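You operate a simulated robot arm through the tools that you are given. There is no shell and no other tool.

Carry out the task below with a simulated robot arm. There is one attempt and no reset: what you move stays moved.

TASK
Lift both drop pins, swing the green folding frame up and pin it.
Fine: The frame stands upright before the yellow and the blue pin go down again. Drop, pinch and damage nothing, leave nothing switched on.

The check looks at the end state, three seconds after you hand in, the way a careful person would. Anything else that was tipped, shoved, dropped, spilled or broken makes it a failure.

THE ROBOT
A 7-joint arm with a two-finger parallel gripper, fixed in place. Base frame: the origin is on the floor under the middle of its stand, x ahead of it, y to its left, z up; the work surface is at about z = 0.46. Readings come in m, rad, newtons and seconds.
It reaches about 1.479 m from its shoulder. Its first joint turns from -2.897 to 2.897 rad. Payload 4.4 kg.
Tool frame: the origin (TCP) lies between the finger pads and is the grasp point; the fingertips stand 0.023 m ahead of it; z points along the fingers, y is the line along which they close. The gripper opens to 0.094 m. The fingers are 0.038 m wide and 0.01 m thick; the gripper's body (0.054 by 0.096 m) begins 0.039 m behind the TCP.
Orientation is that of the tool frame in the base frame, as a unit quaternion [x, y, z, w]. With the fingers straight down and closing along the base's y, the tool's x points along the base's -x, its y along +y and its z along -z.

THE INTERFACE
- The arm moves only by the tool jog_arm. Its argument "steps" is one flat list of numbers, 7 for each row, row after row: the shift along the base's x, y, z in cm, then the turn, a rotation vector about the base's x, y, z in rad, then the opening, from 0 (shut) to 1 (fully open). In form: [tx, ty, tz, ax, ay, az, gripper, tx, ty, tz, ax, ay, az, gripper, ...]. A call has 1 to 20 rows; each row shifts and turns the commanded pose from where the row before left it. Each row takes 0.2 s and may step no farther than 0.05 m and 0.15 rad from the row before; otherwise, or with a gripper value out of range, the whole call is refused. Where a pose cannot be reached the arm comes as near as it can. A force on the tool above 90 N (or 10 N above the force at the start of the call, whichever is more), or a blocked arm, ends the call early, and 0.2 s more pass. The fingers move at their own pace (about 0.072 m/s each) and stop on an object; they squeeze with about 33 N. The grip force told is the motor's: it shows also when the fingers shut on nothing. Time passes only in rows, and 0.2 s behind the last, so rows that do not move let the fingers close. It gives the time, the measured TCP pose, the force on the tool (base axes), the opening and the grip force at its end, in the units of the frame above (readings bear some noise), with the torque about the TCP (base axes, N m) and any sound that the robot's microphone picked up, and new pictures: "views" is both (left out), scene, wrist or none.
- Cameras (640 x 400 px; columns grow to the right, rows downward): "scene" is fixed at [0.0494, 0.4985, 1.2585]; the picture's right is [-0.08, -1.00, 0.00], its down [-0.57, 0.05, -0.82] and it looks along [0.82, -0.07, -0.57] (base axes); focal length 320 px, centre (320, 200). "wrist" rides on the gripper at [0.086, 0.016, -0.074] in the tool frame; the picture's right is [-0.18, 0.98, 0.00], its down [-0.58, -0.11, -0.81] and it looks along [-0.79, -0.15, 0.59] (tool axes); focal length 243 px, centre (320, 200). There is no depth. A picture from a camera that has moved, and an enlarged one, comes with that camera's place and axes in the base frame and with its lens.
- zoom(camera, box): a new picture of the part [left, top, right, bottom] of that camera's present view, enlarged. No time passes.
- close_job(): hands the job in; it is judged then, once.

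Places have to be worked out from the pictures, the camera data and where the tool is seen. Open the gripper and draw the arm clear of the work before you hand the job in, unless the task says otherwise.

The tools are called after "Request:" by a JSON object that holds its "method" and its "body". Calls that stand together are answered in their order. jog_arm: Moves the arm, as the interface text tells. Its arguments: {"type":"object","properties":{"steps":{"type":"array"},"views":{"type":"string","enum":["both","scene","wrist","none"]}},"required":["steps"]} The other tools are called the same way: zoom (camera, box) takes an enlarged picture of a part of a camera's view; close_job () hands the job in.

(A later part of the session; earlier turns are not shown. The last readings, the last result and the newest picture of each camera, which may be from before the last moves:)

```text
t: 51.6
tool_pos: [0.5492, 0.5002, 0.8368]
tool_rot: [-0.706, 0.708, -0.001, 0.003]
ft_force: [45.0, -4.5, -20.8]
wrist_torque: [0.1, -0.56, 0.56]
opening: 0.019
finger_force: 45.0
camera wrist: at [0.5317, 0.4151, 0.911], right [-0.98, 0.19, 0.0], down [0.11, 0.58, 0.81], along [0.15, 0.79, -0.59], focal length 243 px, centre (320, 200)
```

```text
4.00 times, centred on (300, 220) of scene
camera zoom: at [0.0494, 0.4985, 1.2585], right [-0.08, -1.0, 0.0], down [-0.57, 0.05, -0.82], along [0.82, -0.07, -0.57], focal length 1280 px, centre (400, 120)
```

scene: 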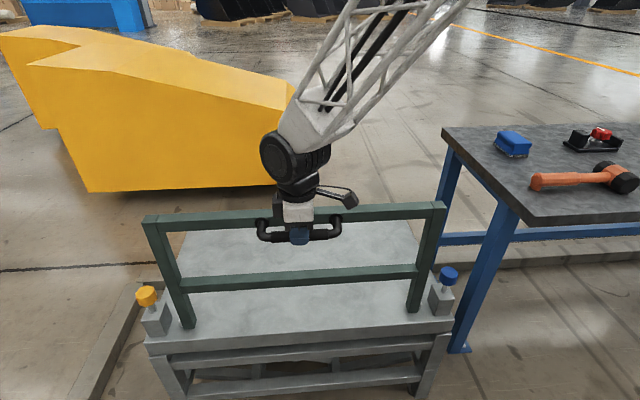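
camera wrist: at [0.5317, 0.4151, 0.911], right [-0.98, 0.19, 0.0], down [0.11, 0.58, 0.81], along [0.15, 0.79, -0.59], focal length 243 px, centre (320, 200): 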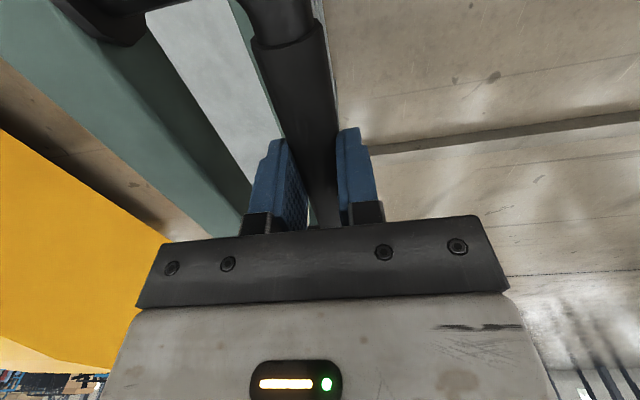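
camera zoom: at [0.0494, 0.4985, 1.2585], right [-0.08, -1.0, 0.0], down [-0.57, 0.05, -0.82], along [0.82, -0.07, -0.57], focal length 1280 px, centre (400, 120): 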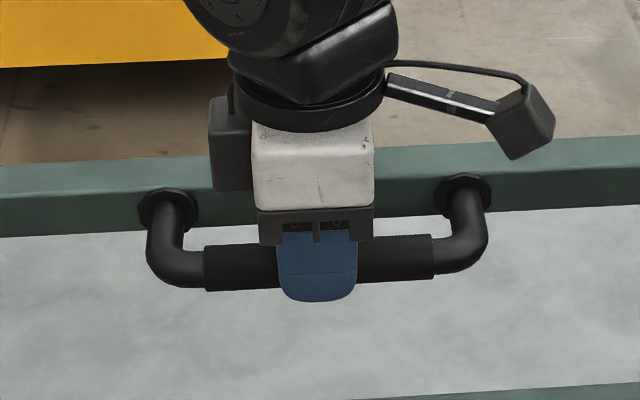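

The frame stands visibly upright against its stop, the pins are still up, and nothing else touches. I relax the push by 1 mm, then open the fingers slightly so they still cage the bar, to see whether the frame stays up by itself.

Request:
{"method": "jog_arm", "body": {"steps": [0.1, 0, -0.05, 0, 0, 0, 0, 0, 0, 0, 0, 0, 0, 0.25, 0, 0, 0, 0, 0, 0, 0.32, 0, 0, 0, 0, 0, 0, 0.32, 0, 0, 0, 0, 0, 0, 0.32], "views": "both"}}

Request:
{"method": "zoom", "body": {"camera": "wrist", "box": [120, 0, 540, 262]}}

Request:
{"method": "zoom", "body": {"camera": "scene", "box": [220, 170, 380, 270]}}

```text
t: 52.8
tool_pos: [0.5499, 0.5005, 0.837]
tool_rot: [-0.706, 0.708, -0.001, 0.003]
ft_force: [-0.3, -0.9, 0.3]
wrist_torque: [0.01, 0.0, -0.02]
opening: 0.0301
finger_force: 0.1
camera wrist: at [0.5321, 0.4155, 0.911], right [-0.98, 0.19, 0.0], down [0.11, 0.58, 0.81], along [0.15, 0.79, -0.59], focal length 243 px, centre (320, 200)
```

scene: 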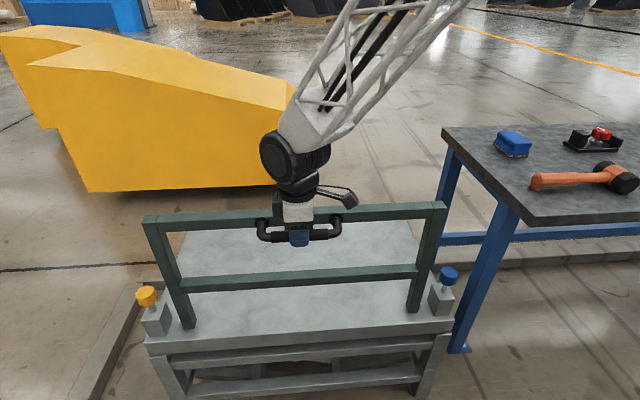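
wrist: 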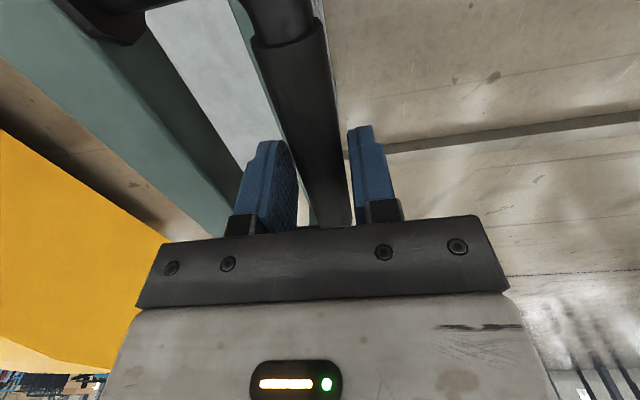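

```text
1.52 times, centred on (330, 131) of wrist
camera zoom: at [0.5321, 0.4155, 0.911], right [-0.98, 0.19, 0.0], down [0.11, 0.58, 0.81], along [0.15, 0.79, -0.59], focal length 370 px, centre (305, 305)
```

zoom: 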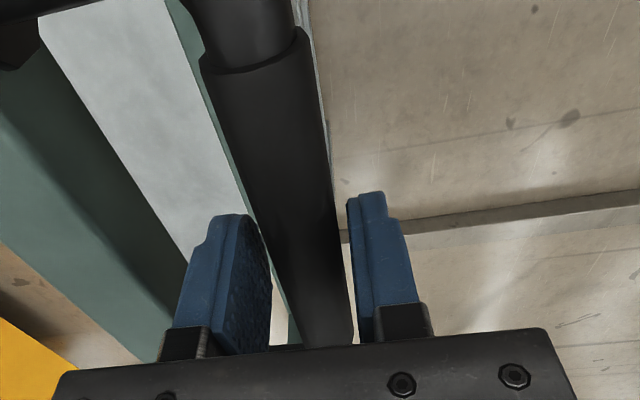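

```text
4.00 times, centred on (300, 220) of scene
camera zoom: at [0.0494, 0.4985, 1.2585], right [-0.08, -1.0, 0.0], down [-0.57, 0.05, -0.82], along [0.82, -0.07, -0.57], focal length 1280 px, centre (400, 120)
```

zoom: 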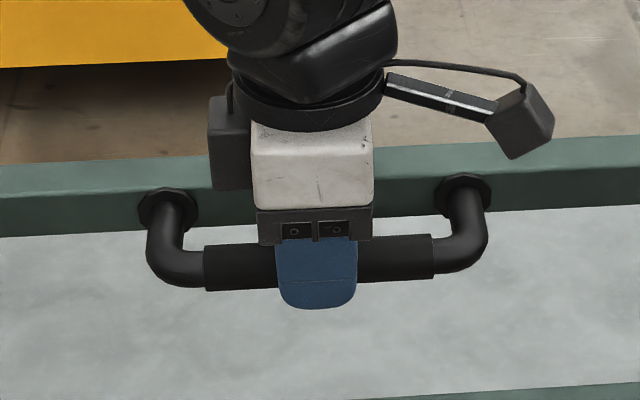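

The fingers are free (zero load) and the bar stands still between them. I wait a second longer in this caged state to be sure the frame doesn't drift.

Request:
{"method": "jog_arm", "body": {"steps": [0, 0, 0, 0, 0, 0, 0.36, 0, 0, 0, 0, 0, 0, 0.36, 0, 0, 0, 0, 0, 0, 0.36, 0, 0, 0, 0, 0, 0, 0.36, 0, 0, 0, 0, 0, 0, 0.36, 0, 0, 0, 0, 0, 0, 0.36], "views": "wrist"}}

Request:
{"method": "zoom", "body": {"camera": "wrist", "box": [120, 0, 540, 262]}}

Request:
{"method": "zoom", "body": {"camera": "scene", "box": [120, 160, 480, 385]}}

```text
t: 54.2
tool_pos: [0.5518, 0.5016, 0.8377]
tool_rot: [-0.707, 0.707, 0.0, 0.003]
ft_force: [0.0, 0.2, -0.6]
wrist_torque: [0.0, -0.01, 0.0]
opening: 0.0336
finger_force: 0.0
camera wrist: at [0.5321, 0.4154, 0.911], right [-0.98, 0.19, 0.0], down [0.11, 0.58, 0.81], along [0.15, 0.79, -0.59], focal length 243 px, centre (320, 200)
```

wrist: 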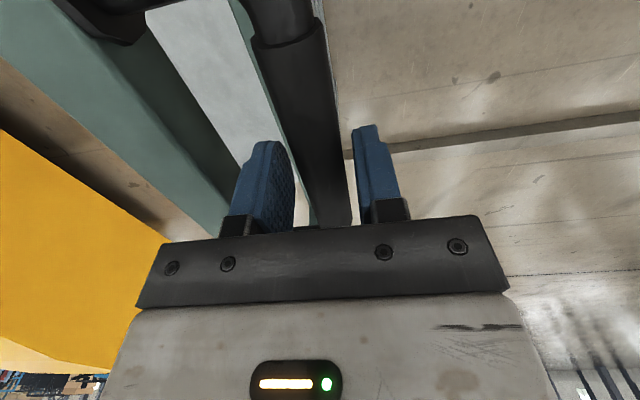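

```text
1.52 times, centred on (330, 131) of wrist
camera zoom: at [0.5321, 0.4154, 0.911], right [-0.98, 0.19, 0.0], down [0.11, 0.58, 0.81], along [0.15, 0.79, -0.59], focal length 370 px, centre (305, 305)
```

zoom: 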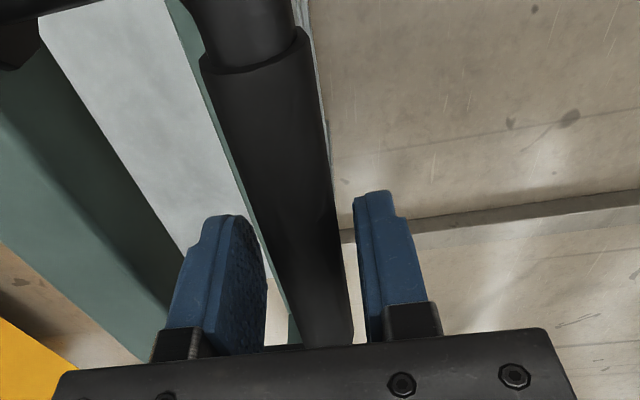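

```text
1.78 times, centred on (300, 272) of scene
camera zoom: at [0.0494, 0.4985, 1.2585], right [-0.08, -1.0, 0.0], down [-0.57, 0.05, -0.82], along [0.82, -0.07, -0.57], focal length 569 px, centre (356, 71)
```

zoom: 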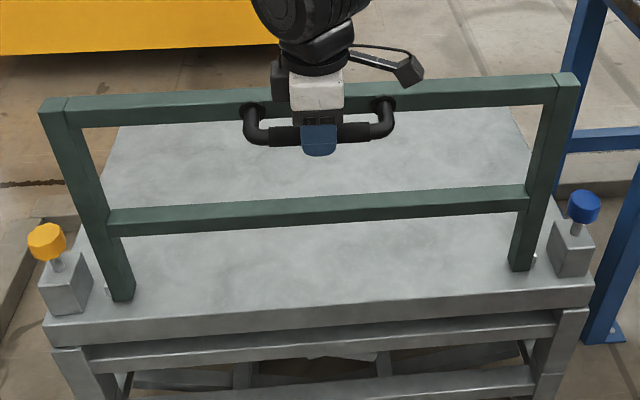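

The bar stays centred between the free fingers, so the frame stands by itself. I withdraw straight up, slowly at first, keeping the small opening so nothing brushes the rail.

Request:
{"method": "jog_arm", "body": {"steps": [0, 0, 0.5, 0, 0, 0, 0.36, 0, 0, 1, 0, 0, 0, 0.36, 0, 0, 1.5, 0, 0, 0, 0.36, 0, 0, 2, 0, 0, 0, 0.36, 0, 0, 3, 0, 0, 0, 0.36, 0, 0, 3, 0, 0, 0, 0.36], "views": "both"}}

Request:
{"method": "zoom", "body": {"camera": "scene", "box": [120, 160, 480, 385]}}

```text
t: 55.6
tool_pos: [0.5498, 0.5001, 0.9505]
tool_rot: [-0.707, 0.707, -0.001, 0.003]
ft_force: [0.0, -0.2, -0.2]
wrist_torque: [-0.01, -0.02, -0.01]
opening: 0.0338
finger_force: 0.0
camera wrist: at [0.5314, 0.4147, 1.0232], right [-0.98, 0.19, 0.0], down [0.11, 0.58, 0.81], along [0.15, 0.79, -0.59], focal length 243 px, centre (320, 200)
```

scene: 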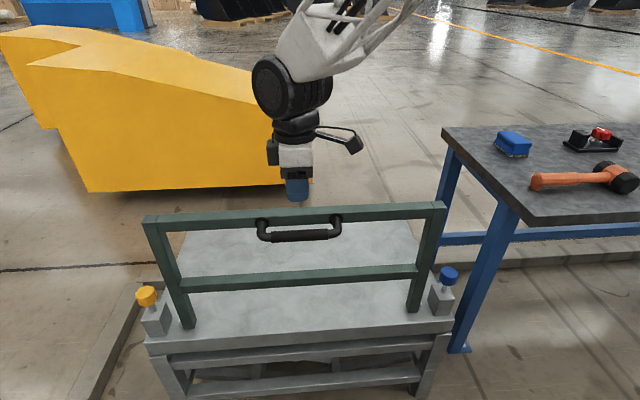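
wrist: 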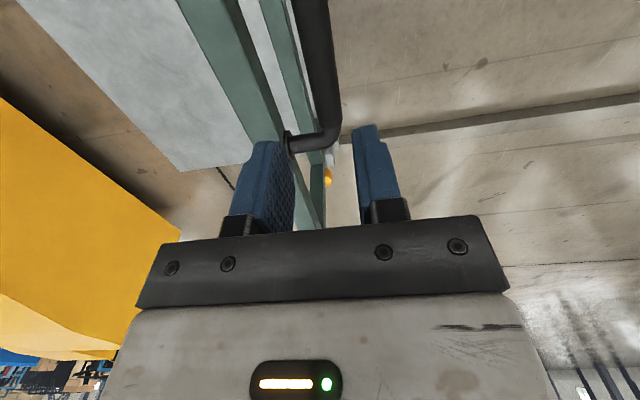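

```text
1.78 times, centred on (300, 272) of scene
camera zoom: at [0.0494, 0.4985, 1.2585], right [-0.08, -1.0, 0.0], down [-0.57, 0.05, -0.82], along [0.82, -0.07, -0.57], focal length 569 px, centre (356, 71)
```

zoom: 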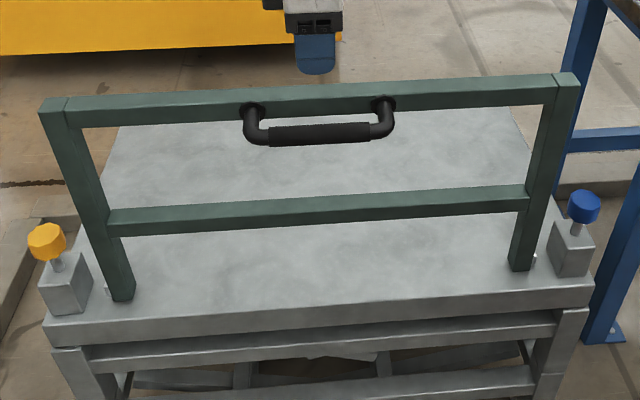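

The frame stands alone, free of the gripper, with both pins still raised. To press the pins without any part of the arm near the frame, I'll work from the robot's side with the tool pointing forward; I back away and tilt it now, closing the fingers.

Request:
{"method": "jog_arm", "body": {"steps": [-1, 0, 1.5, 0, 0, 0, 0.36, -1, 0, 1, 0, -0.1309, 0, 0, -1, 0, 0.5, 0, -0.1309, 0, 0, -1, 0, 0, 0, -0.1309, 0, 0, -1, 0, 0, 0, -0.1309, 0, 0, -1, 0, 0, 0, -0.1309, 0, 0, -1, 0, 0, 0, -0.1309, 0, 0, -1, 0, 0, 0, -0.1309, 0, 0, -1, 0, 0, 0, -0.1309, 0, 0, -1, 0, 0, 0, -0.1309, 0, 0, -1, 0, 0, 0, -0.1309, 0, 0, -1, 0, 0, 0, -0.1309, 0, 0, -1, 0, 0, 0, -0.1309, 0, 0], "views": "both"}}

```text
t: 58.4
tool_pos: [0.4209, 0.5016, 0.9774]
tool_rot: [-0.498, 0.498, -0.5, 0.504]
ft_force: [0.6, 0.8, 0.4]
wrist_torque: [0.0, -0.02, 0.01]
opening: 0.0
finger_force: 32.9
camera wrist: at [0.3448, 0.4155, 0.9602], right [0.01, 0.19, -0.98], down [-0.81, 0.58, 0.1], along [0.59, 0.79, 0.16], focal length 243 px, centre (320, 200)
```

scene: 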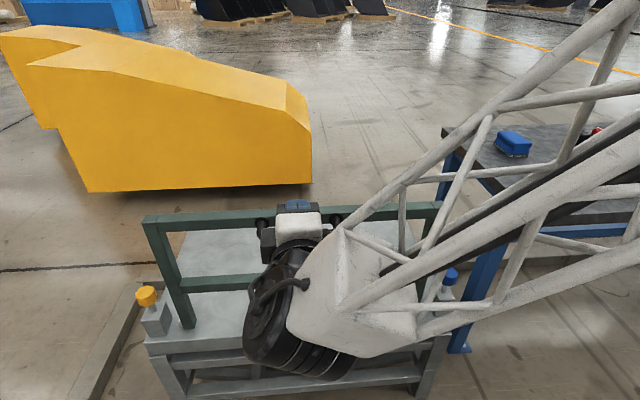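
wrist: 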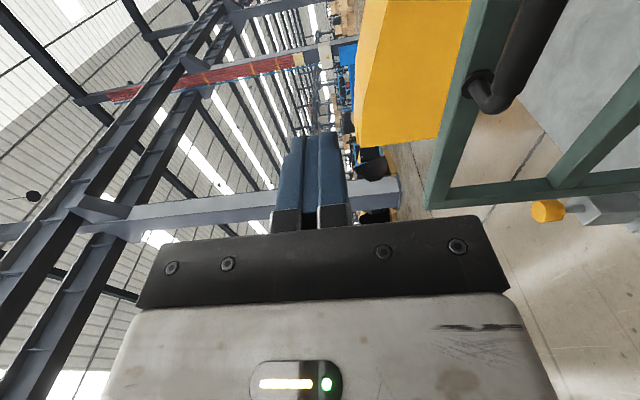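

The tool points forward with everything on the robot's side of the frame. I move left along that side to the yellow pin's y, lowering to z of about 0.75.

Request:
{"method": "jog_arm", "body": {"steps": [0, 3.95, 0, 0, 0, 0, 0, 0, 3.95, -1, 0, 0, 0, 0, 0, 3.95, -2, 0, 0, 0, 0, 0, 3.95, -2, 0, 0, 0, 0, 0, 3.95, -2, 0, 0, 0, 0, 0, 3.95, -2, 0, 0, 0, 0], "views": "both"}}

```text
t: 59.8
tool_pos: [0.4184, 0.7405, 0.8889]
tool_rot: [-0.499, 0.499, -0.5, 0.502]
ft_force: [0.1, -0.1, 0.0]
wrist_torque: [0.02, 0.01, -0.01]
opening: 0.0002
finger_force: 33.1
camera wrist: at [0.3433, 0.6551, 0.8713], right [0.0, 0.19, -0.98], down [-0.81, 0.58, 0.11], along [0.59, 0.79, 0.15], focal length 243 px, centre (320, 200)
```

scene: 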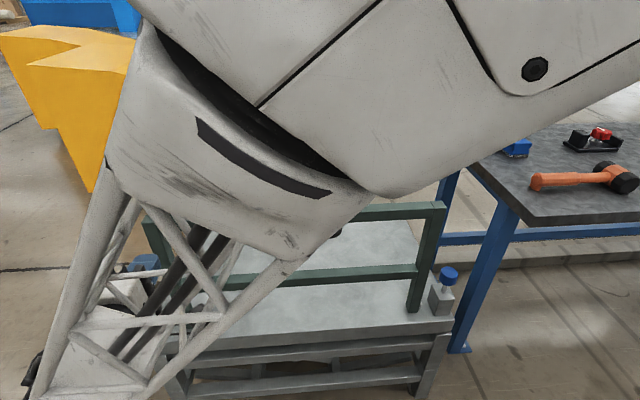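
wrist: 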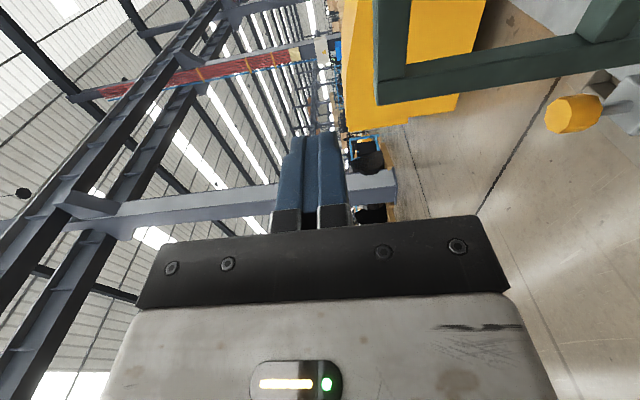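

The arm passes close to the scene camera but the motion is free. I continue to y of about 0.895 and z of about 0.75, still back at x = 0.42.

Request:
{"method": "jog_arm", "body": {"steps": [0, 3.9, -2.5, 0, 0, 0, 0, 0, 3.9, -2.5, 0, 0, 0, 0, 0, 3.9, -2.5, 0, 0, 0, 0, 0, 3.75, -2.5, 0, 0, 0, 0, 0, 0, -4, 0, 0, 0, 0], "views": "both"}}

```text
t: 61.0
tool_pos: [0.4188, 0.897, 0.7503]
tool_rot: [-0.499, 0.498, -0.5, 0.503]
ft_force: [0.3, 0.3, 0.8]
wrist_torque: [0.0, 0.02, 0.01]
opening: 0.0001
finger_force: 33.0
camera wrist: at [0.3425, 0.8108, 0.7332], right [0.0, 0.19, -0.98], down [-0.81, 0.58, 0.11], along [0.59, 0.79, 0.15], focal length 243 px, centre (320, 200)
```

scene: 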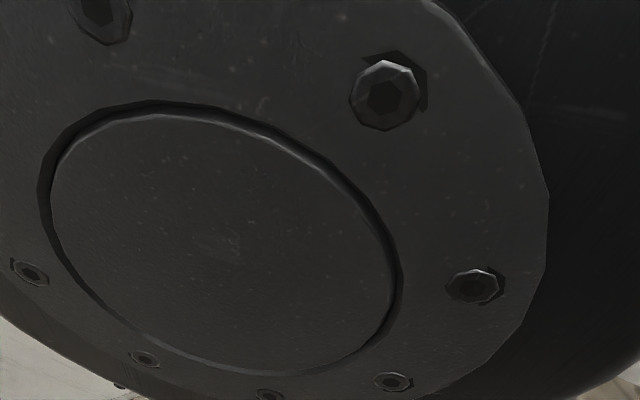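
wrist: 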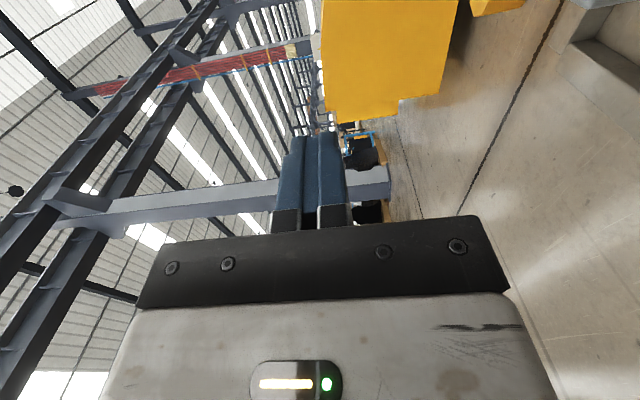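

The scene camera is now blocked by the elbow, so I need the wrist camera to see the work. I roll the tool -90° about its axis so that its camera sits above the fingers and looks forward and down.

Request:
{"method": "jog_arm", "body": {"steps": [0, 0, 0, -0.1309, 0, 0, 0, 0, 0, 0, -0.1309, 0, 0, 0, 0, 0, 0, -0.1309, 0, 0, 0, 0, 0, 0, -0.1309, 0, 0, 0, 0, 0, 0, -0.1309, 0, 0, 0, 0, 0, 0, -0.1309, 0, 0, 0, 0, 0, 0, -0.1309, 0, 0, 0, 0, 0, 0, -0.1309, 0, 0, 0, 0, 0, 0, -0.1309, 0, 0, 0, 0, 0, 0, -0.1309, 0, 0, 0, 0, 0, 0, -0.1309, 0, 0, 0, 0, 0, 0, -0.1309, 0, 0, 0], "views": "both"}}

```text
t: 63.6
tool_pos: [0.4202, 0.8931, 0.7478]
tool_rot: [0.708, 0.0, 0.706, -0.001]
ft_force: [-0.1, 0.2, 0.3]
wrist_torque: [0.01, -0.02, 0.02]
opening: 0.0
finger_force: 33.0
camera wrist: at [0.3446, 0.8775, 0.8339], right [0.0, -0.98, -0.19], down [-0.81, 0.11, -0.58], along [0.59, 0.15, -0.79], focal length 243 px, centre (320, 200)
```

scene: 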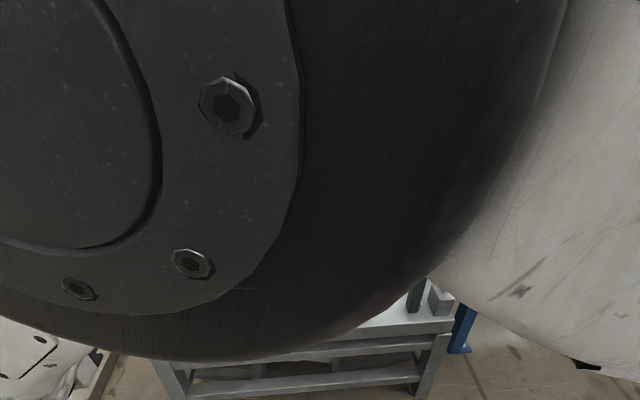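
wrist: 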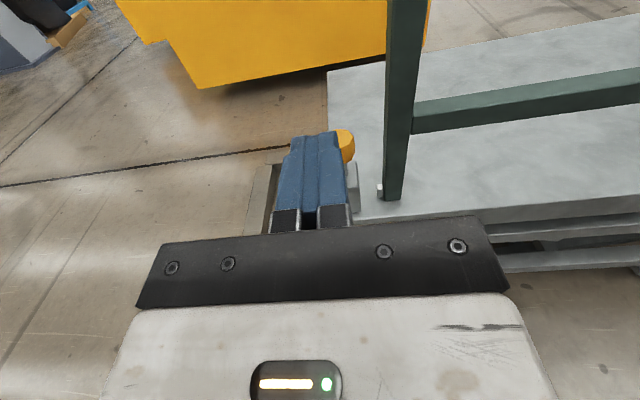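

The wrist camera now looks over the fingers at the yellow knob, its block and the frame leg. I move forward and down until the closed fingers are above the knob with a few centimetres to spare.

Request:
{"method": "jog_arm", "body": {"steps": [3.7, 0.1, -1.2, 0, 0, 0, 0, 3.7, 0.1, -1.2, 0, 0, 0, 0, 3.7, 0.1, -1.2, 0, 0, 0, 0, 3.7, 0.1, -1.2, 0, 0, 0, 0], "views": "both"}}

Request:
{"method": "zoom", "body": {"camera": "wrist", "box": [200, 40, 440, 240]}}

```text
t: 64.6
tool_pos: [0.5672, 0.9004, 0.6999]
tool_rot: [0.709, 0.001, 0.706, -0.003]
ft_force: [-0.1, 0.0, 0.3]
wrist_torque: [0.03, 0.02, 0.02]
opening: 0.0002
finger_force: 32.4
camera wrist: at [0.4911, 0.885, 0.7868], right [0.0, -0.98, -0.19], down [-0.81, 0.11, -0.58], along [0.59, 0.15, -0.79], focal length 243 px, centre (320, 200)
```

scene: 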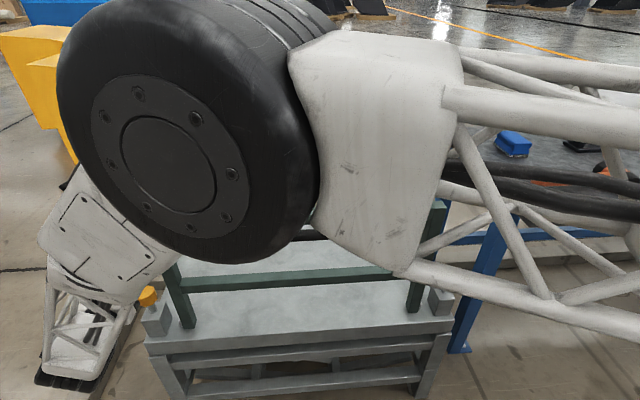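
wrist: 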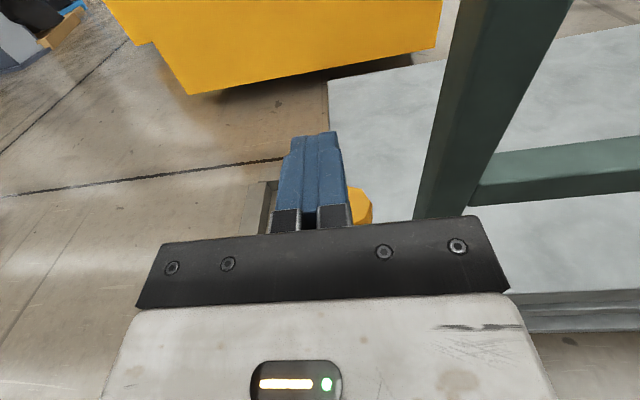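

```text
2.00 times, centred on (320, 140) of wrist
camera zoom: at [0.4911, 0.885, 0.7868], right [0.0, -0.98, -0.19], down [-0.81, 0.11, -0.58], along [0.59, 0.15, -0.79], focal length 485 px, centre (320, 320)
```

zoom: 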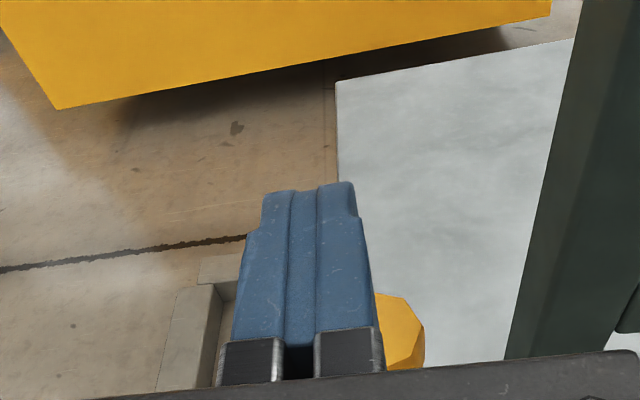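

The knob lies right under and ahead of the fingertips, at y of about 0.895 as expected. I move forward to x of about 0.604 while still above the knob.

Request:
{"method": "jog_arm", "body": {"steps": [2, 0, -1, 0, 0, 0, 0, 1.7, 0, -1, 0, 0, 0, 0], "views": "both"}}

Request:
{"method": "zoom", "body": {"camera": "wrist", "box": [200, 40, 440, 240]}}

Request:
{"method": "zoom", "body": {"camera": "scene", "box": [30, 180, 270, 330]}}

```text
t: 65.2
tool_pos: [0.6035, 0.8993, 0.683]
tool_rot: [0.708, 0.001, 0.706, -0.002]
ft_force: [-0.1, -0.1, 0.4]
wrist_torque: [-0.01, 0.0, 0.02]
opening: 0.0
finger_force: 33.1
camera wrist: at [0.5285, 0.883, 0.768], right [0.0, -0.98, -0.19], down [-0.81, 0.11, -0.58], along [0.59, 0.15, -0.79], focal length 243 px, centre (320, 200)
```

scene: 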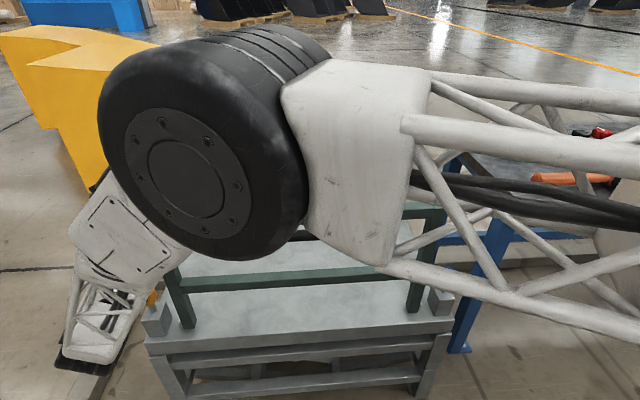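
wrist: 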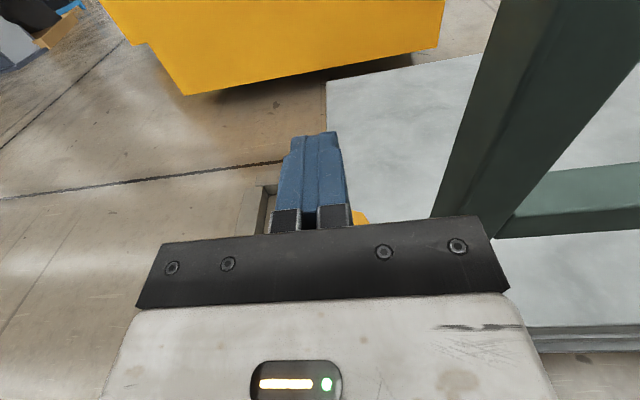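

```text
2.00 times, centred on (320, 140) of wrist
camera zoom: at [0.5285, 0.883, 0.768], right [0.0, -0.98, -0.19], down [-0.81, 0.11, -0.58], along [0.59, 0.15, -0.79], focal length 485 px, centre (320, 320)
```

zoom: 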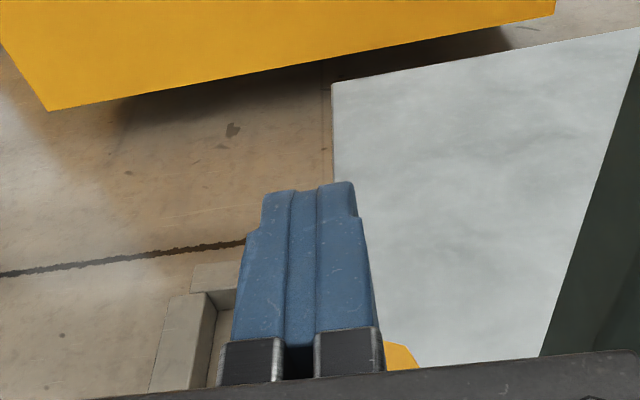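

```text
2.67 times, centred on (150, 255) of scene
camera zoom: at [0.0494, 0.4985, 1.2585], right [-0.08, -1.0, 0.0], down [-0.57, 0.05, -0.82], along [0.82, -0.07, -0.57], focal length 853 px, centre (773, 53)
```

zoom: 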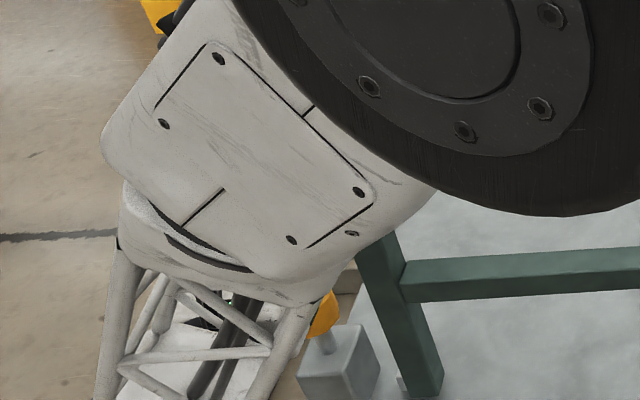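

No contact forces, and the frame leg and block are undisturbed. I lower toward the knob top (expected contact at TCP z of about 0.635) in 1 cm rows and then feel for it.

Request:
{"method": "jog_arm", "body": {"steps": [0, 0, -1, 0, 0, 0, 0, 0, 0, -1, 0, 0, 0, 0, 0, 0, -1, 0, 0, 0, 0, 0, 0, -0.5, 0, 0, 0, 0], "views": "scene"}}

Request:
{"method": "zoom", "body": {"camera": "scene", "box": [90, 240, 250, 340]}}

```text
t: 66.2
tool_pos: [0.6055, 0.8965, 0.645]
tool_rot: [0.708, 0.001, 0.706, -0.002]
ft_force: [0.6, 0.0, -0.5]
wrist_torque: [-0.01, 0.01, -0.02]
opening: 0.0
finger_force: 33.5
```

scene: 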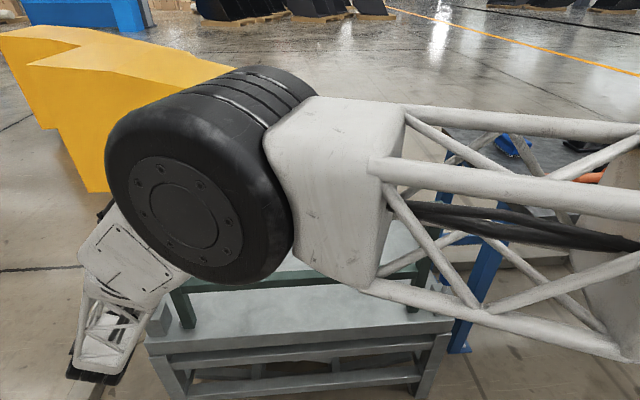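

```text
4.00 times, centred on (170, 290) of scene
camera zoom: at [0.0494, 0.4985, 1.2585], right [-0.08, -1.0, 0.0], down [-0.57, 0.05, -0.82], along [0.82, -0.07, -0.57], focal length 1280 px, centre (920, -160)
```

zoom: 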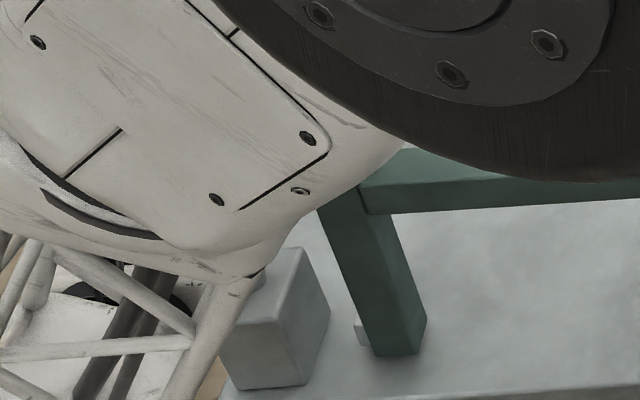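

The elbow is well on the robot's side, clear of the frame. I creep down in 4 mm rows to feel the knob.

Request:
{"method": "jog_arm", "body": {"steps": [0, 0, -0.4, 0, 0, 0, 0, 0, 0, -0.4, 0, 0, 0, 0, 0, 0, -0.4, 0, 0, 0, 0], "views": "none"}}

```text
t: 67.0
tool_pos: [0.6051, 0.8972, 0.6333]
tool_rot: [0.708, 0.001, 0.706, -0.002]
ft_force: [0.2, -0.1, 0.7]
wrist_torque: [-0.03, 0.01, -0.02]
opening: 0.0
finger_force: 32.9
```

No contact yet at z = 0.633. I keep creeping down.

Request:
{"method": "jog_arm", "body": {"steps": [0, 0, -0.4, 0, 0, 0, 0, 0, 0, -0.4, 0, 0, 0, 0, 0, 0, -0.4, 0, 0, 0, 0], "views": "both"}}

Request:
{"method": "zoom", "body": {"camera": "wrist", "box": [200, 40, 440, 240]}}

```text
t: 67.8
tool_pos: [0.6046, 0.8957, 0.621]
tool_rot: [0.708, 0.0, 0.706, -0.002]
ft_force: [-0.2, 0.0, 0.3]
wrist_torque: [-0.01, -0.02, 0.01]
opening: 0.0
finger_force: 32.8
camera wrist: at [0.529, 0.8812, 0.7069], right [0.0, -0.98, -0.19], down [-0.81, 0.11, -0.58], along [0.59, 0.15, -0.79], focal length 243 px, centre (320, 200)
```

scene: 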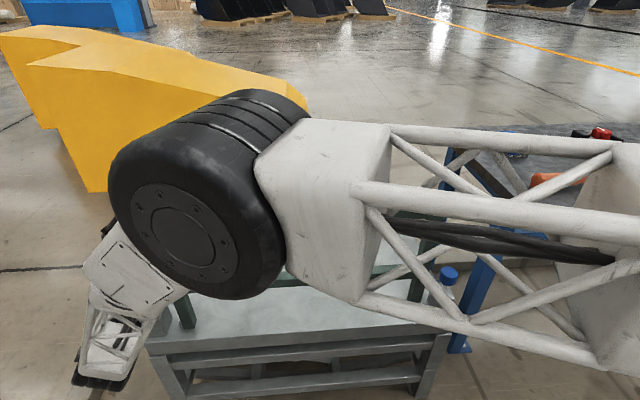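
wrist: 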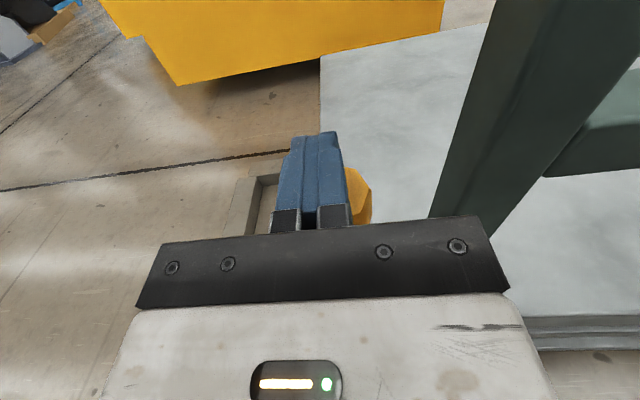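

```text
2.00 times, centred on (320, 140) of wrist
camera zoom: at [0.529, 0.8812, 0.7069], right [0.0, -0.98, -0.19], down [-0.81, 0.11, -0.58], along [0.59, 0.15, -0.79], focal length 485 px, centre (320, 320)
```

zoom: 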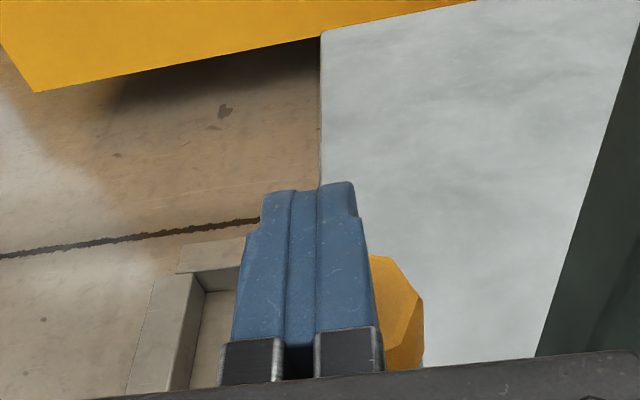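

Still no load; the wrist view suggests the knob top is near z = 0.60, so contact should come within the next centimetre or so. I creep on.

Request:
{"method": "jog_arm", "body": {"steps": [0, 0, -0.4, 0, 0, 0, 0, 0, 0, -0.4, 0, 0, 0, 0], "views": "wrist"}}

Request:
{"method": "zoom", "body": {"camera": "scene", "box": [90, 240, 250, 340]}}

```text
t: 68.4
tool_pos: [0.6051, 0.8955, 0.6113]
tool_rot: [0.708, 0.001, 0.706, -0.002]
ft_force: [-0.3, 1.0, -0.2]
wrist_torque: [0.03, 0.05, -0.03]
opening: 0.0001
finger_force: 33.4
camera wrist: at [0.5286, 0.881, 0.6978], right [0.0, -0.98, -0.19], down [-0.81, 0.11, -0.58], along [0.59, 0.15, -0.79], focal length 243 px, centre (320, 200)
```

wrist: 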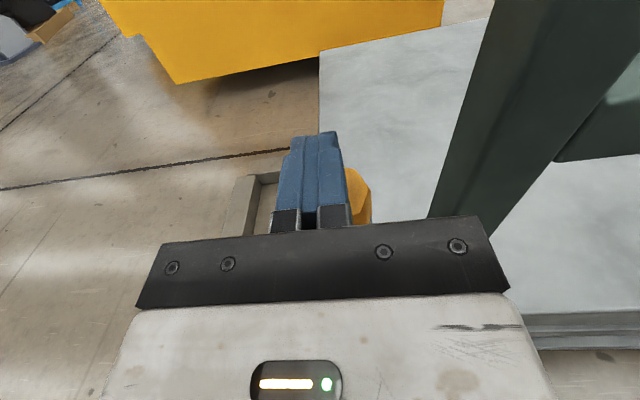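

```text
4.00 times, centred on (170, 290) of scene
camera zoom: at [0.0494, 0.4985, 1.2585], right [-0.08, -1.0, 0.0], down [-0.57, 0.05, -0.82], along [0.82, -0.07, -0.57], focal length 1280 px, centre (920, -160)
```

zoom: 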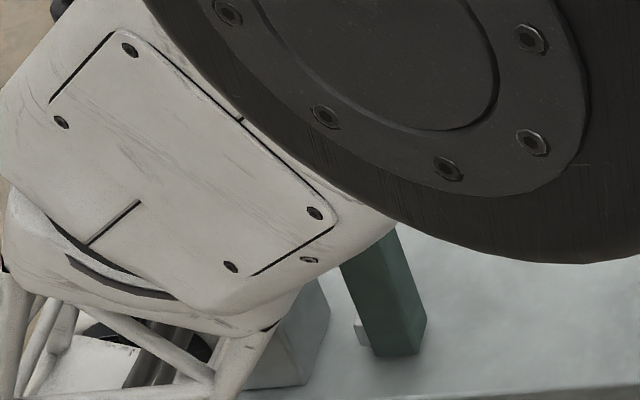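

The knob keeps its place in the wrist view while the tool descends, so the fingers are evidently already pushing the pin down against very light friction. I continue gently until it seats (expected at TCP z of about 0.592).

Request:
{"method": "jog_arm", "body": {"steps": [0, 0, -0.4, 0, 0, 0, 0, 0, 0, -0.4, 0, 0, 0, 0, 0, 0, -0.4, 0, 0, 0, 0], "views": "wrist"}}

Request:
{"method": "zoom", "body": {"camera": "wrist", "box": [200, 40, 440, 240]}}

```text
t: 69.2
tool_pos: [0.6041, 0.8955, 0.6007]
tool_rot: [0.708, 0.001, 0.706, -0.002]
ft_force: [0.0, -0.7, -0.1]
wrist_torque: [0.0, -0.01, 0.0]
opening: 0.0
finger_force: 33.3
camera wrist: at [0.5292, 0.8809, 0.6864], right [0.0, -0.98, -0.19], down [-0.81, 0.11, -0.58], along [0.59, 0.15, -0.79], focal length 243 px, centre (320, 200)
```

wrist: 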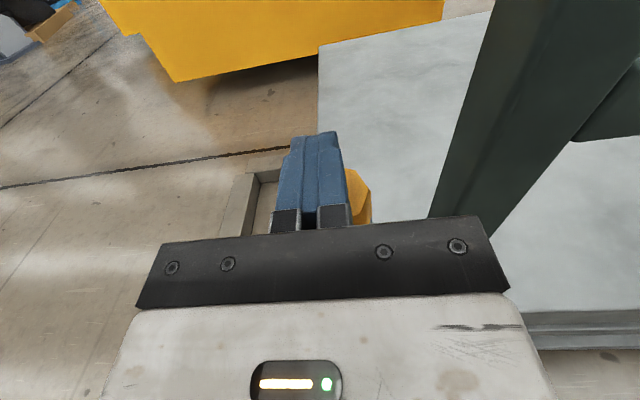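

```text
2.00 times, centred on (320, 140) of wrist
camera zoom: at [0.5292, 0.8809, 0.6864], right [0.0, -0.98, -0.19], down [-0.81, 0.11, -0.58], along [0.59, 0.15, -0.79], focal length 485 px, centre (320, 320)
```

zoom: 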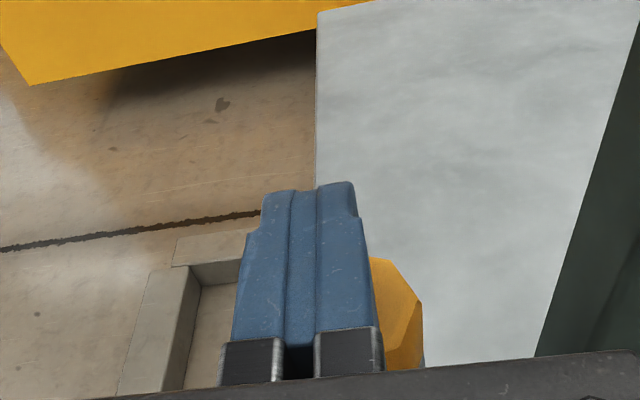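

The knob is clearly travelling down with the fingers. I push the last centimetre in small rows until the seating force is felt.

Request:
{"method": "jog_arm", "body": {"steps": [0, 0, -0.3, 0, 0, 0, 0, 0, 0, -0.3, 0, 0, 0, 0, 0, 0, -0.3, 0, 0, 0, 0], "views": "wrist"}}

Request:
{"method": "zoom", "body": {"camera": "wrist", "box": [200, 40, 440, 240]}}

```text
t: 70.0
tool_pos: [0.604, 0.8962, 0.5926]
tool_rot: [0.708, 0.001, 0.706, -0.002]
ft_force: [-0.5, -2.8, 4.4]
wrist_torque: [-0.08, 0.08, -0.04]
opening: 0.0
finger_force: 33.0
camera wrist: at [0.529, 0.8807, 0.6781], right [0.0, -0.98, -0.19], down [-0.81, 0.11, -0.58], along [0.59, 0.15, -0.79], focal length 243 px, centre (320, 200)
```

wrist: 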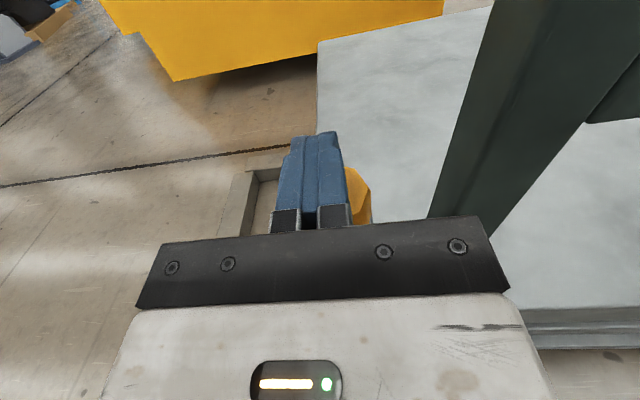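

```text
2.00 times, centred on (320, 140) of wrist
camera zoom: at [0.529, 0.8807, 0.6781], right [0.0, -0.98, -0.19], down [-0.81, 0.11, -0.58], along [0.59, 0.15, -0.79], focal length 485 px, centre (320, 320)
```

zoom: 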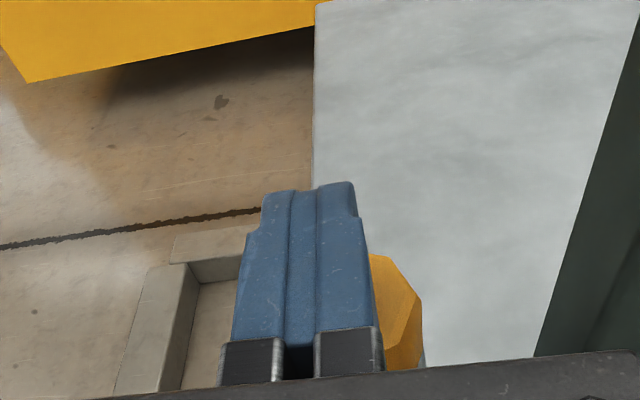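

A small upward force (4 N) begins to show. I press 2–4 mm more to confirm it's on its bottom stop.

Request:
{"method": "jog_arm", "body": {"steps": [0, 0, -0.15, 0, 0, 0, 0, 0, 0, -0.15, 0, 0, 0, 0], "views": "none"}}

```text
t: 70.6
tool_pos: [0.6052, 0.8976, 0.5923]
tool_rot: [0.707, 0.0, 0.707, -0.003]
ft_force: [-19.2, -21.6, 51.7]
wrist_torque: [-0.75, 0.63, -0.02]
opening: 0.0001
finger_force: 32.6
```

The force rose to 52 N with no further motion, so the yellow pin is seated. I lift off it and back away toward the robot to look.

Request:
{"method": "jog_arm", "body": {"steps": [0, 0, 1, 0, 0, 0, 0, 0, 0, 2, 0, 0, 0, 0, 0, 0, 3, 0, 0, 0, 0, 0, 0, 3, 0, 0, 0, 0, -3, 0, 2, 0, 0, 0, 0, -4, 0, 1, 0, 0, 0, 0, -4, 0, 0, 0, 0, 0, 0], "views": "both"}}

Request:
{"method": "zoom", "body": {"camera": "wrist", "box": [260, 60, 500, 210]}}

```text
t: 72.2
tool_pos: [0.4939, 0.8937, 0.7079]
tool_rot: [0.709, 0.0, 0.706, -0.002]
ft_force: [0.3, -0.1, -0.3]
wrist_torque: [-0.03, -0.05, -0.03]
opening: 0.0002
finger_force: 32.8
camera wrist: at [0.4192, 0.8774, 0.7939], right [0.0, -0.98, -0.19], down [-0.81, 0.11, -0.58], along [0.59, 0.15, -0.79], focal length 243 px, centre (320, 200)
```

scene: 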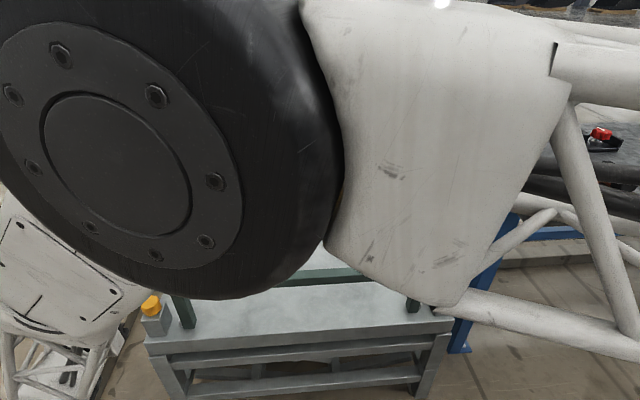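
wrist: 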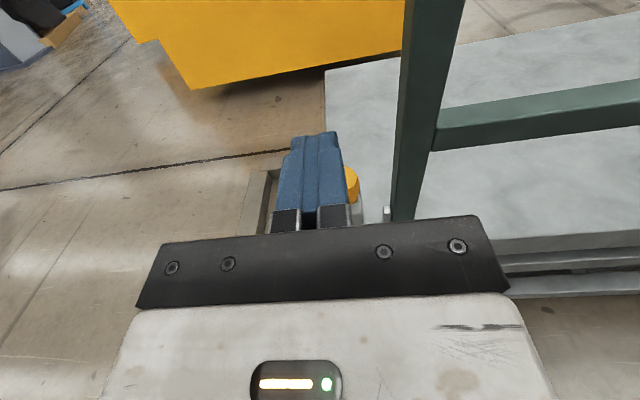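

```text
2.67 times, centred on (380, 135) of wrist
camera zoom: at [0.4192, 0.8774, 0.7939], right [0.0, -0.98, -0.19], down [-0.81, 0.11, -0.58], along [0.59, 0.15, -0.79], focal length 647 px, centre (160, 373)
```

zoom: 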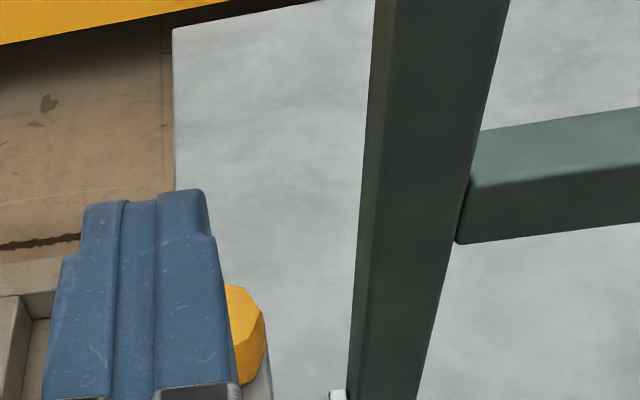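

The yellow knob is back at its original low position and the frame leg hasn't moved. I zoom on it to be sure, and back off toward the middle on the robot's side.

Request:
{"method": "zoom", "body": {"camera": "scene", "box": [120, 270, 240, 345]}}

Request:
{"method": "jog_arm", "body": {"steps": [-3.5, 0, 2, 0, 0, 0, 0, -3.5, 0, 2, 0, 0, 0, 0, 0, -3.9, 2.5, 0, 0, 0, 0, 0, -3.9, 2.5, 0, 0, 0, 0, 0, -3.9, 2.5, 0, 0, 0, 0, 0, -3.9, 2.5, 0, 0, 0, 0, 0, -3.95, 2.5, 0, 0, 0, 0, 0, -3.95, 2.5, 0, 0, 0, 0, 0, -3.95, 2.5, 0, 0, 0, 0, 0, -3.95, 2, 0, 0, 0, 0, 0, -3.95, 0, 0, 0, 0, 0, 0, -3.95, 0, 0, 0, 0, 0], "views": "both"}}

```text
5.33 times, centred on (180, 308) of scene
camera zoom: at [0.0494, 0.4985, 1.2585], right [-0.08, -1.0, 0.0], down [-0.57, 0.05, -0.82], along [0.82, -0.07, -0.57], focal length 1706 px, centre (1067, -373)
```

zoom: 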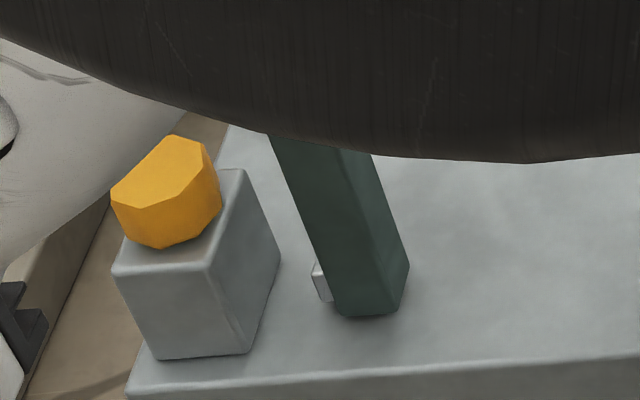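

```text
t: 74.8
tool_pos: [0.4228, 0.5017, 0.9405]
tool_rot: [0.709, 0.002, 0.705, 0.0]
ft_force: [0.0, -0.5, -1.2]
wrist_torque: [0.01, 0.01, 0.0]
opening: 0.0002
finger_force: 32.2
camera wrist: at [0.3479, 0.4875, 1.0263], right [0.0, -0.98, -0.18], down [-0.81, 0.1, -0.58], along [0.59, 0.15, -0.8], focal length 243 px, centre (320, 200)
```

scene: 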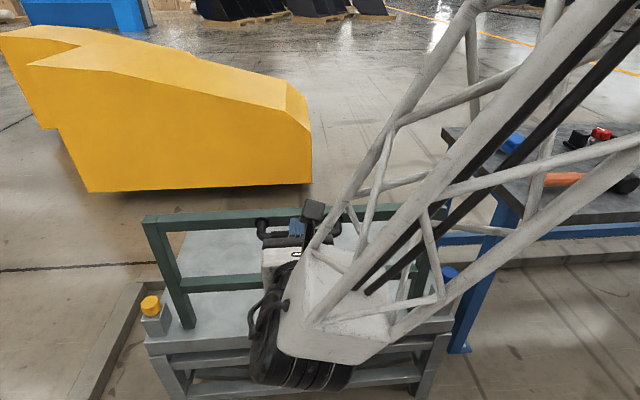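
wrist: 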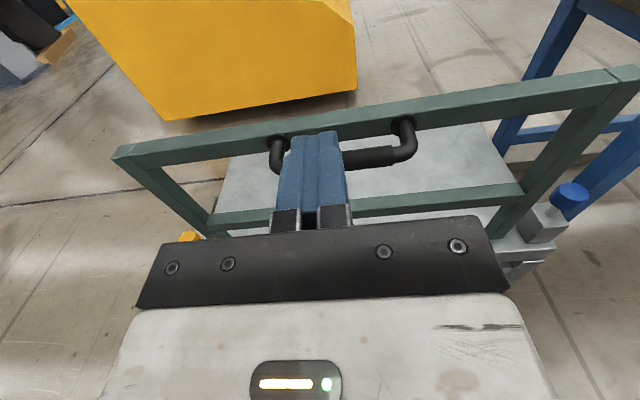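

The yellow pin is fully down and the frame stands upright. I now move right along the robot's side toward the blue pin, checking reach on the way.

Request:
{"method": "jog_arm", "body": {"steps": [0, -3.95, 0, 0, 0, 0, 0, 0, -3.95, 0, 0, 0, 0, 0, 0, -3.95, 0, 0, 0, 0, 0, 0, -3.95, -1, 0, 0, 0, 0, 0, -3.95, -1, 0, 0, 0, 0], "views": "both"}}

```text
t: 76.0
tool_pos: [0.4208, 0.3084, 0.9238]
tool_rot: [0.708, 0.002, 0.706, -0.003]
ft_force: [-0.9, -0.3, 0.8]
wrist_torque: [-0.03, 0.03, 0.01]
opening: 0.0
finger_force: 32.9
camera wrist: at [0.3452, 0.2928, 1.011], right [0.01, -0.98, -0.19], down [-0.81, 0.11, -0.58], along [0.59, 0.15, -0.79], focal length 243 px, centre (320, 200)
```

scene: 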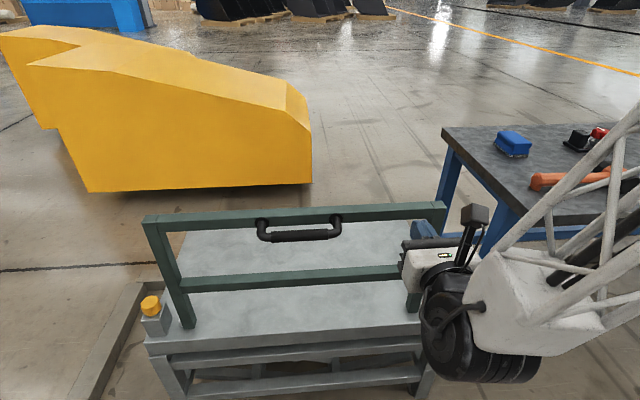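
wrist: 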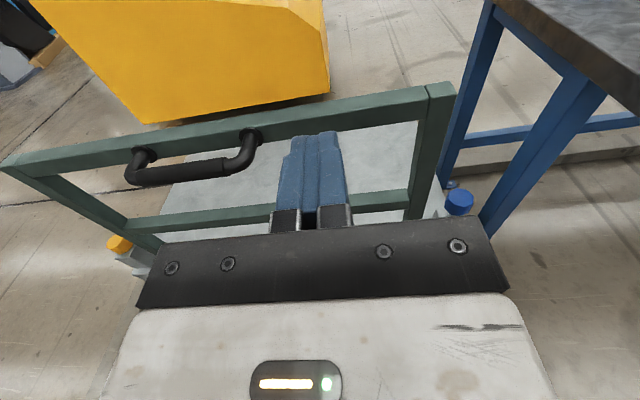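

Reach is fine so far, and the view of the blue pin is clear. I continue to y of about 0.105 and lower to z of about 0.82.

Request:
{"method": "jog_arm", "body": {"steps": [0, -4.05, -1.5, 0, 0, 0, 0, 0, -4.05, -1.5, 0, 0, 0, 0, 0, -4.05, -2, 0, 0, 0, 0, 0, -4.05, -2, 0, 0, 0, 0, 0, -4.05, -2, 0, 0, 0, 0], "views": "both"}}

```text
t: 77.2
tool_pos: [0.4243, 0.1014, 0.8366]
tool_rot: [0.708, 0.001, 0.706, -0.003]
ft_force: [-0.8, 0.7, 0.4]
wrist_torque: [-0.02, 0.07, 0.02]
opening: 0.0002
finger_force: 32.8
camera wrist: at [0.3499, 0.0866, 0.9215], right [0.01, -0.98, -0.19], down [-0.81, 0.11, -0.58], along [0.59, 0.15, -0.79], focal length 243 px, centre (320, 200)
```

scene: 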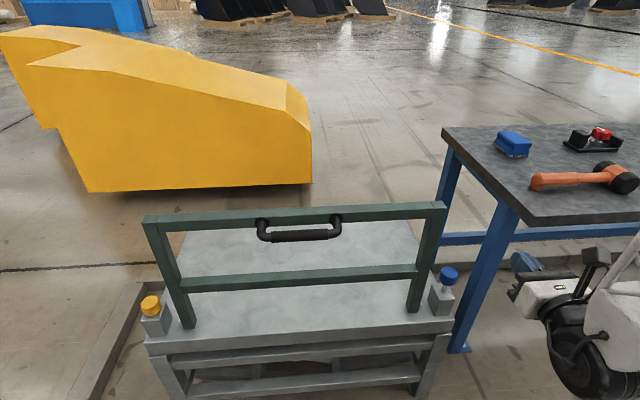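
wrist: 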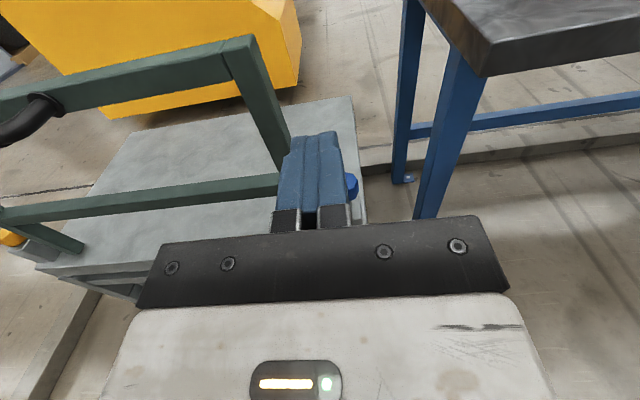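

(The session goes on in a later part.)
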